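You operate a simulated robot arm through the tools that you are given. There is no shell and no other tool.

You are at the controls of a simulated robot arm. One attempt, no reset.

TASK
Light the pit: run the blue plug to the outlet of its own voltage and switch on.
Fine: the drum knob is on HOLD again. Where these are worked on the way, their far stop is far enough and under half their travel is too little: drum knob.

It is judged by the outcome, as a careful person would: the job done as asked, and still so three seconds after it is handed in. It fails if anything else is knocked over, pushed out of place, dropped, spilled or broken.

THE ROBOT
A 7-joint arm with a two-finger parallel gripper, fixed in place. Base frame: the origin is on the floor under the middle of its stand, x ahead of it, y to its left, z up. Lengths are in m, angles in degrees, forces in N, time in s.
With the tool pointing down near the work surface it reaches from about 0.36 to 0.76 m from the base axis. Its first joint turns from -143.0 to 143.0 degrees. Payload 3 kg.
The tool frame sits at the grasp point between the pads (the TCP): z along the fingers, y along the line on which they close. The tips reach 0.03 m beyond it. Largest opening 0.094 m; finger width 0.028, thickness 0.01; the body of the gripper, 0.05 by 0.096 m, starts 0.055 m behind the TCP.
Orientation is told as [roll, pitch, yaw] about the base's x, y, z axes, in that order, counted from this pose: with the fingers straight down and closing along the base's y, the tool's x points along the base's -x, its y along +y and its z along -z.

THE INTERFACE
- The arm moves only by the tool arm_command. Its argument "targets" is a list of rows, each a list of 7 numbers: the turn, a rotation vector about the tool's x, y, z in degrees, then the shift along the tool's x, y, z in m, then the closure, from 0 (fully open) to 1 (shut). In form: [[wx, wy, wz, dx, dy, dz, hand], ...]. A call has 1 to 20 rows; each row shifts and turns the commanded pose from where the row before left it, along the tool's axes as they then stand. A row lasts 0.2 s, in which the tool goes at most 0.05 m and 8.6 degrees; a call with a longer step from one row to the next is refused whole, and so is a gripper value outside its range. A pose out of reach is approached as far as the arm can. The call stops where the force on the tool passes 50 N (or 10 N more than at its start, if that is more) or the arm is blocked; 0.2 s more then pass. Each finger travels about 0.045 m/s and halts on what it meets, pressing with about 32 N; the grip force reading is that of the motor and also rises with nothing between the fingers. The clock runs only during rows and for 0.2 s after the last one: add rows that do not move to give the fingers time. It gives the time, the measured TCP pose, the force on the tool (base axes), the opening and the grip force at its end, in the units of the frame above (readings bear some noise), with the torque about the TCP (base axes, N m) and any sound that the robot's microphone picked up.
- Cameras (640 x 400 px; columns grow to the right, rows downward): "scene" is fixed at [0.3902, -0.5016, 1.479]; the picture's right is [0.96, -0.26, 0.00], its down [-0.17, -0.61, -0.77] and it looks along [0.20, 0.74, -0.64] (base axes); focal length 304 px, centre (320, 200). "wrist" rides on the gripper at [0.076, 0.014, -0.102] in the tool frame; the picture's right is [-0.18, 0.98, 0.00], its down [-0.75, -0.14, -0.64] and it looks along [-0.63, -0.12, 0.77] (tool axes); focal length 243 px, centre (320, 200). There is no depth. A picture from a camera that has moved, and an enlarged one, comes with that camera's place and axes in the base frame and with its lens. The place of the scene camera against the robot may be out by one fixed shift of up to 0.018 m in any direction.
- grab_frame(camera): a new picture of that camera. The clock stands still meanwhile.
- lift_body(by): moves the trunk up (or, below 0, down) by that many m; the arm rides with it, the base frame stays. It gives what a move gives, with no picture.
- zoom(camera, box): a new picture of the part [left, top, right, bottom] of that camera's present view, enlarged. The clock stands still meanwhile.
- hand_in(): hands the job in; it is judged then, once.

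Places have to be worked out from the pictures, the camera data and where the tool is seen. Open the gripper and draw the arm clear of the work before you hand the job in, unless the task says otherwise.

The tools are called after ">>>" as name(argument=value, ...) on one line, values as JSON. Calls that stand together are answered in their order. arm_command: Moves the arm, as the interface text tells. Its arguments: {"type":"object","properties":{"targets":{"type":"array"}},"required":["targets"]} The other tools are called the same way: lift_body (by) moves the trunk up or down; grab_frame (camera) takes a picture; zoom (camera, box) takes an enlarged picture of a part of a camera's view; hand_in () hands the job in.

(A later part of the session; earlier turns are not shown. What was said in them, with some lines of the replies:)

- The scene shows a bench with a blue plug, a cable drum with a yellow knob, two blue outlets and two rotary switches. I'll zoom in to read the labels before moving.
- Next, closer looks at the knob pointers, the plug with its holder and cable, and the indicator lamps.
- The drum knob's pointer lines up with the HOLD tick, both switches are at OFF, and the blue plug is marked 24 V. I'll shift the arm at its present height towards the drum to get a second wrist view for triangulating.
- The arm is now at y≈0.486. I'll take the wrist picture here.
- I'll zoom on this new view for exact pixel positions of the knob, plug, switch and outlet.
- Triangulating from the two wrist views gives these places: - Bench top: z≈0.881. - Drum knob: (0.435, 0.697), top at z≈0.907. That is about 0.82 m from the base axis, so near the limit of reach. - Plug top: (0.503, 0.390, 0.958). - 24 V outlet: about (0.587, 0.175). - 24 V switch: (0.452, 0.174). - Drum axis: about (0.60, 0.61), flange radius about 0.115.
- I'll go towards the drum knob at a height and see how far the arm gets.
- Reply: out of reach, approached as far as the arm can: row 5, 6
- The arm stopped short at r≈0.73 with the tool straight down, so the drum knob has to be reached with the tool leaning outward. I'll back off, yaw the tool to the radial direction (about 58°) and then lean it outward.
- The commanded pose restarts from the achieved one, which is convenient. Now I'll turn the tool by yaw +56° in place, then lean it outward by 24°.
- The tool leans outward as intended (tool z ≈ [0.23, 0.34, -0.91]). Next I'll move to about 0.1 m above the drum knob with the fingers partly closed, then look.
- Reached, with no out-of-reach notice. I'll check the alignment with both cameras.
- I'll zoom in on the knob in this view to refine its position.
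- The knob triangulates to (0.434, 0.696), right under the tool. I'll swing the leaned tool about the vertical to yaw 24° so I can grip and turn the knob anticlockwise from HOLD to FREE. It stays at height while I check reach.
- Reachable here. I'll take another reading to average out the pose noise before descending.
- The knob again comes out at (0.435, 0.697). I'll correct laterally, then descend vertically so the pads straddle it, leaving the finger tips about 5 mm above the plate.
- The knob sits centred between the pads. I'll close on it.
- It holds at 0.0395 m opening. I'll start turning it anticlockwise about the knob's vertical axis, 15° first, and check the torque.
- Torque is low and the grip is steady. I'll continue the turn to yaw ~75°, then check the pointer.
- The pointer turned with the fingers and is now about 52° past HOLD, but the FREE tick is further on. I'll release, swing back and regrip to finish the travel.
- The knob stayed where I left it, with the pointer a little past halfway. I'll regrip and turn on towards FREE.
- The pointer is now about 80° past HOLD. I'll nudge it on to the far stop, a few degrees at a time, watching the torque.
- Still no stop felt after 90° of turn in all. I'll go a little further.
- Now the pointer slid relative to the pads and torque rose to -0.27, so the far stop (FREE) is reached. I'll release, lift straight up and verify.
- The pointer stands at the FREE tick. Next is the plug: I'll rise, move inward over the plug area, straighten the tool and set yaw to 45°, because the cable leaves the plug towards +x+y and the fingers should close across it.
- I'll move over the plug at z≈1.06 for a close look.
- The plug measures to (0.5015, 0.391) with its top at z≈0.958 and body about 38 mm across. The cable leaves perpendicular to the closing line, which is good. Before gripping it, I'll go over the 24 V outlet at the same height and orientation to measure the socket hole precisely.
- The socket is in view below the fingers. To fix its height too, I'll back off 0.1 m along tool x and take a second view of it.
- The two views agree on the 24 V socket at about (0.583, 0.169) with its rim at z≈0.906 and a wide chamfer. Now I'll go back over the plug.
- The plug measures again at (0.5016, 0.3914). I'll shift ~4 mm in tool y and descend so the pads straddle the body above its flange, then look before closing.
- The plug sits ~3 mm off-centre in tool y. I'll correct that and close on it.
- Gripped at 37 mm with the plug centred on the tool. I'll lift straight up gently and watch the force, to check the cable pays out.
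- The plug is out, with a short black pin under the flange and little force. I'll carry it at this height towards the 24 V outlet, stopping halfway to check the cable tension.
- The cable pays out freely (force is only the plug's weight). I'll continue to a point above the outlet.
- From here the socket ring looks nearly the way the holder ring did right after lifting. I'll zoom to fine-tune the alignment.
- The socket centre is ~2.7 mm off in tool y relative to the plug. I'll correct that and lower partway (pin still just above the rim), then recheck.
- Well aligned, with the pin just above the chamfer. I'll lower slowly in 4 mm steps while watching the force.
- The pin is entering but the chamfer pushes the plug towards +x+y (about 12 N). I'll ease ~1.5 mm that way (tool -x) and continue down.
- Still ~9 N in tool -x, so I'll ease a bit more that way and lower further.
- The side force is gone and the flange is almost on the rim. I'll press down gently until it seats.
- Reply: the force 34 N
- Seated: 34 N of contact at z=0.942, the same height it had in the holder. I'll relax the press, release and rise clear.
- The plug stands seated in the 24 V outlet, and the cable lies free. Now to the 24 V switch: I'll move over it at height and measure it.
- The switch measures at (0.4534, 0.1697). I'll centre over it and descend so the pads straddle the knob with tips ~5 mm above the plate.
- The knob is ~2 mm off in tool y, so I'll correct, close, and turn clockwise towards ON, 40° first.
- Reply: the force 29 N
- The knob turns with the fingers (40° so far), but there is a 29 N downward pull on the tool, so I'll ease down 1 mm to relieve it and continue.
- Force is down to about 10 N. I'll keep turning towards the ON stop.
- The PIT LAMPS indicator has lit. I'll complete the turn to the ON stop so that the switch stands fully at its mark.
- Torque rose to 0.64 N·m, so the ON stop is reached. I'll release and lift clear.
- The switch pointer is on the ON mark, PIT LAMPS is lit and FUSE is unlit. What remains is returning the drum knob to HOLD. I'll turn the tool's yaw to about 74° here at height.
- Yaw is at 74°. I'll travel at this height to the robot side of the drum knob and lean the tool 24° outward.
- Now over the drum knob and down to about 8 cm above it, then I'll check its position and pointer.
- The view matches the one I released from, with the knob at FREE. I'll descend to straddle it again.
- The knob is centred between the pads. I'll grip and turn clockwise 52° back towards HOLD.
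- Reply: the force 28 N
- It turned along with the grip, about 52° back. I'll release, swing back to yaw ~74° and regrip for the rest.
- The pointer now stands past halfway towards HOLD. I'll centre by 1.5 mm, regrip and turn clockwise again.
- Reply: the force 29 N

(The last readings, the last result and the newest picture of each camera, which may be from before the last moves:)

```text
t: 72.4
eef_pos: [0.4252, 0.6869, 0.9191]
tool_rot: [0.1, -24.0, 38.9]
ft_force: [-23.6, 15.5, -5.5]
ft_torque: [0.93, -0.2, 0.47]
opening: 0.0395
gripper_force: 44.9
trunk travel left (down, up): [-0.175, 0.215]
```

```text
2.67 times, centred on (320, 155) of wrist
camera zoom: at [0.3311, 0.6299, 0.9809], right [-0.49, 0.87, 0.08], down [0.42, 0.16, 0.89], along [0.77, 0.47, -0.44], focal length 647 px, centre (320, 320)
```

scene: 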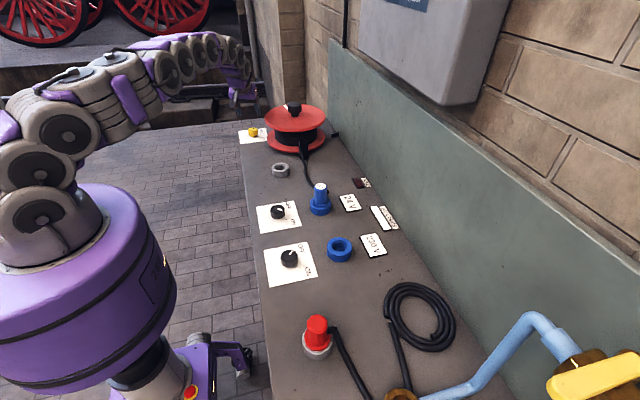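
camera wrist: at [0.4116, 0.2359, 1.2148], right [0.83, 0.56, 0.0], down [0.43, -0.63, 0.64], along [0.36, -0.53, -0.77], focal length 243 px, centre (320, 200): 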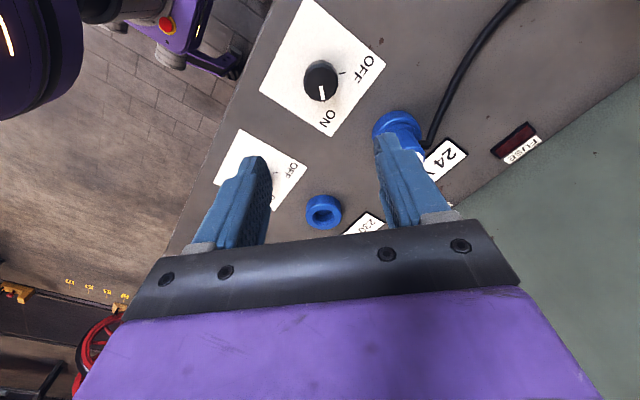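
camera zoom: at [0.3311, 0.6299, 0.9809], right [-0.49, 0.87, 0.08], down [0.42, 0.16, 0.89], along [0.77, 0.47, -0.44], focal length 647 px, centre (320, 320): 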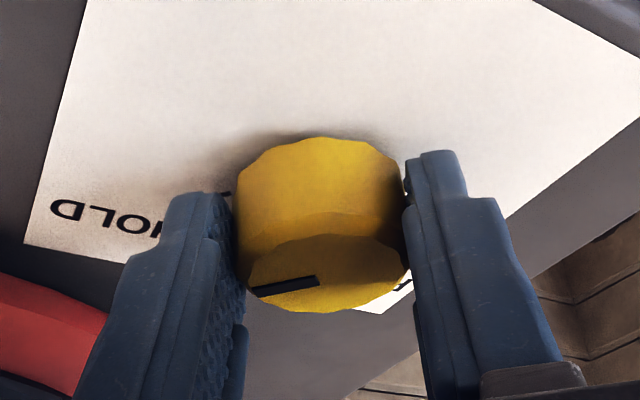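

Torque is up and the pointer slipped slightly in the pads, which suggests the HOLD stop. I'll relieve the side load, release, lift and check the pointer.

>>> arm_command(targets=[[0, 0, 0, 0, 0.0015, 0, 1], [0, 0, 0, 0, 0, 0, 0.3], [0, 0, 0, 0, 0, 0, 0.3], [0, 0, 0, 0, 0, 0, 0.3], [0, 0, 0, -0.0163, 0, -0.0365, 0.3], [0, 0, 0, -0.0163, 0, -0.0365, 0.3], [0, 0, 0, 0, 0, 0, 0.3]])

>>> zoom(camera="wrist", box=[200, 0, 440, 150])

>>> zoom(camera="scene", box=[232, 118, 280, 148])

```text
t: 74.0
eef_pos: [0.4276, 0.6856, 0.9978]
tool_rot: [0.0, -23.9, 39.0]
ft_force: [-0.5, -0.2, -0.1]
ft_torque: [0.0, -0.02, 0.0]
opening: 0.0658
gripper_force: 0.0
trunk travel left (down, up): [-0.175, 0.215]
```

```text
2.67 times, centred on (320, 75) of wrist
camera zoom: at [0.3335, 0.6282, 1.0604], right [-0.49, 0.87, 0.08], down [0.42, 0.16, 0.89], along [0.76, 0.47, -0.45], focal length 647 px, centre (320, 533)
```

zoom: 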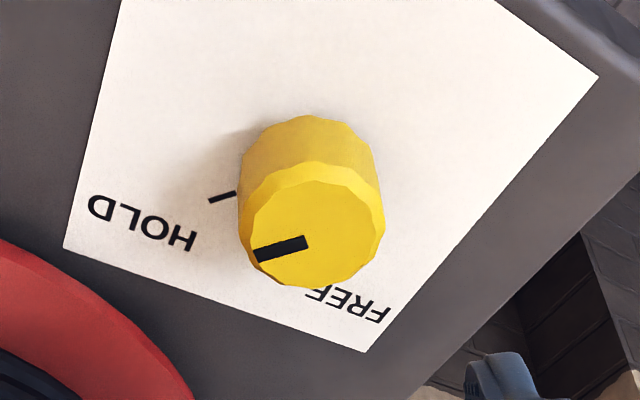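

```text
13.33 times, centred on (256, 133) of scene
camera zoom: at [0.3902, -0.5016, 1.479], right [0.96, -0.26, 0.0], down [-0.17, -0.61, -0.77], along [0.2, 0.74, -0.64], focal length 4050 px, centre (1173, 1093)
```

zoom: 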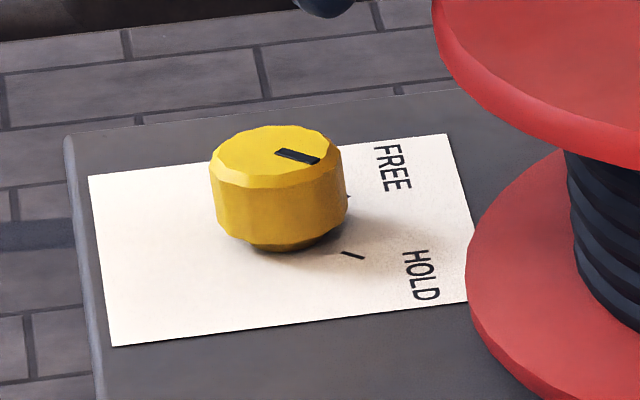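

The scene view now matches the starting picture: the pointer is on HOLD. I'll draw the arm up and back, straighten the tool, open the gripper and check everything.

>>> arm_command(targets=[[0, 0, 0, -0.0163, 0, -0.0365, 0.3], [0, 0, 0, -0.0163, 0, -0.0365, 0.3], [0, 0, 0, -0.0163, 0, -0.0365, 0.3], [0, 0, 0, 0.0291, -0.0128, -0.013, 0.2], [0, 0, 0, 0.0291, -0.0128, -0.013, 0.1], [0, 0, 0, 0.0291, -0.0128, -0.013, 0], [0, 0, 0, 0.0291, -0.0128, -0.013, 0], [0, 0, 0, 0.0291, -0.0128, -0.013, 0], [0, 0, 0, 0.0291, -0.0128, -0.013, 0], [0, 8, 0, 0, 0, -0.03, 0], [0, 8, 0, 0, 0, -0.03, 0], [0, 8, 0, 0, 0, -0.03, 0], [0, 0, 0, 0, 0, 0, 0], [0, 0, 0, 0, 0, 0, 0]])

>>> grab_frame(camera="scene")

>>> zoom(camera="scene", box=[230, 90, 430, 290])

>>> zoom(camera="scene", box=[250, 170, 410, 270])

```text
t: 77.0
eef_pos: [0.3105, 0.4892, 1.2064]
tool_rot: [0.0, 0.1, 39.0]
ft_force: [0.8, 0.1, 0.2]
ft_torque: [0.0, 0.01, -0.02]
opening: 0.094
gripper_force: 0.1
trunk travel left (down, up): [-0.175, 0.215]
```

```text
taken
```

scene: 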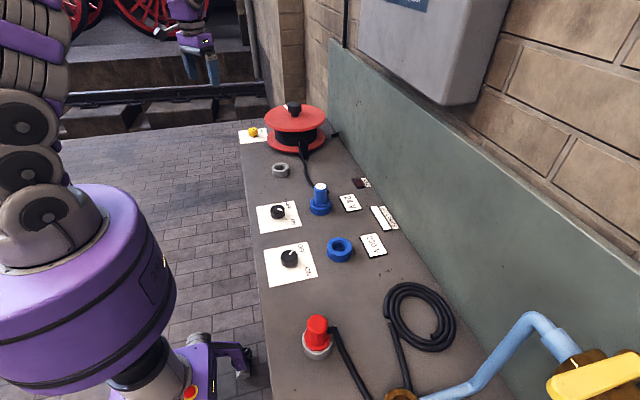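

```text
2.00 times, centred on (330, 190) of scene
camera zoom: at [0.3902, -0.5016, 1.479], right [0.96, -0.26, 0.0], down [-0.17, -0.61, -0.77], along [0.2, 0.74, -0.64], focal length 608 px, centre (300, 220)
```

zoom: 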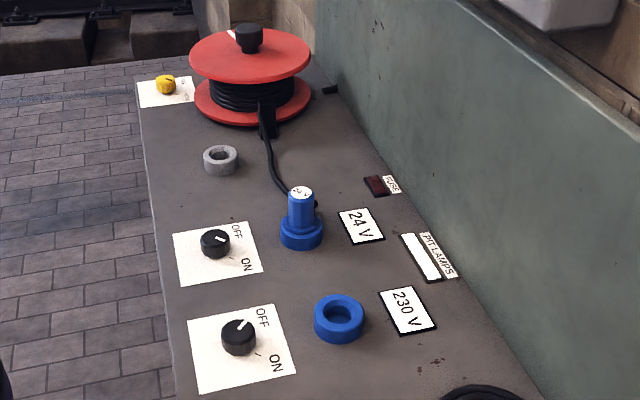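

```text
4.00 times, centred on (330, 220) of scene
camera zoom: at [0.3902, -0.5016, 1.479], right [0.96, -0.26, 0.0], down [-0.17, -0.61, -0.77], along [0.2, 0.74, -0.64], focal length 1215 px, centre (280, 120)
```

zoom: 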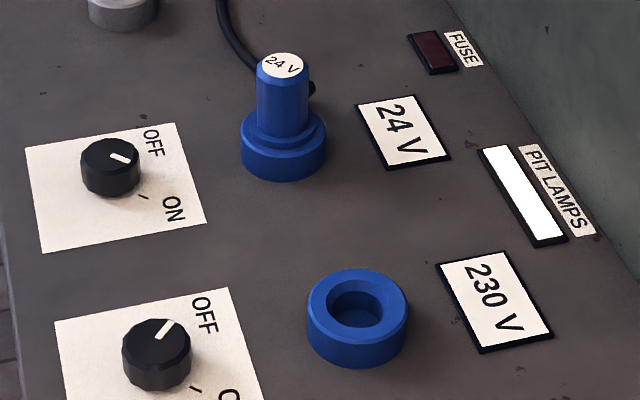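

Everything stands as asked:
- The blue plug is seated in the 24 V outlet.
- The 24 V switch is at ON, PIT LAMPS is lit and FUSE is dark.
- The drum knob is back on HOLD.
- The 230 V switch, the red plug and the holder are undisturbed.

The gripper is open and the arm is clear, so I'm handing in.

>>> hand_in()

```text
The job is handed in.
```

The pit is lit. The blue plug is in the 24 V outlet, its switch is on, and the PIT LAMPS indicator came on. I've handed the job in; no verdict has come back yet.

- **Drum knob:** I turned it to FREE to let the cable out, then back to its stop at HOLD. The pointer matches the starting picture.
- **Plug:** it went fully into the 24 V outlet, at the same height as it sat in its holder, and stayed put when I let go.
- **Switch:** I turned the 24 V switch all the way to ON. The FUSE light stayed dark.
- **Everything else:** the 230 V switch, the red plug and the empty holder look undisturbed in the final picture. The gripper is open and the arm is clear of the bench.
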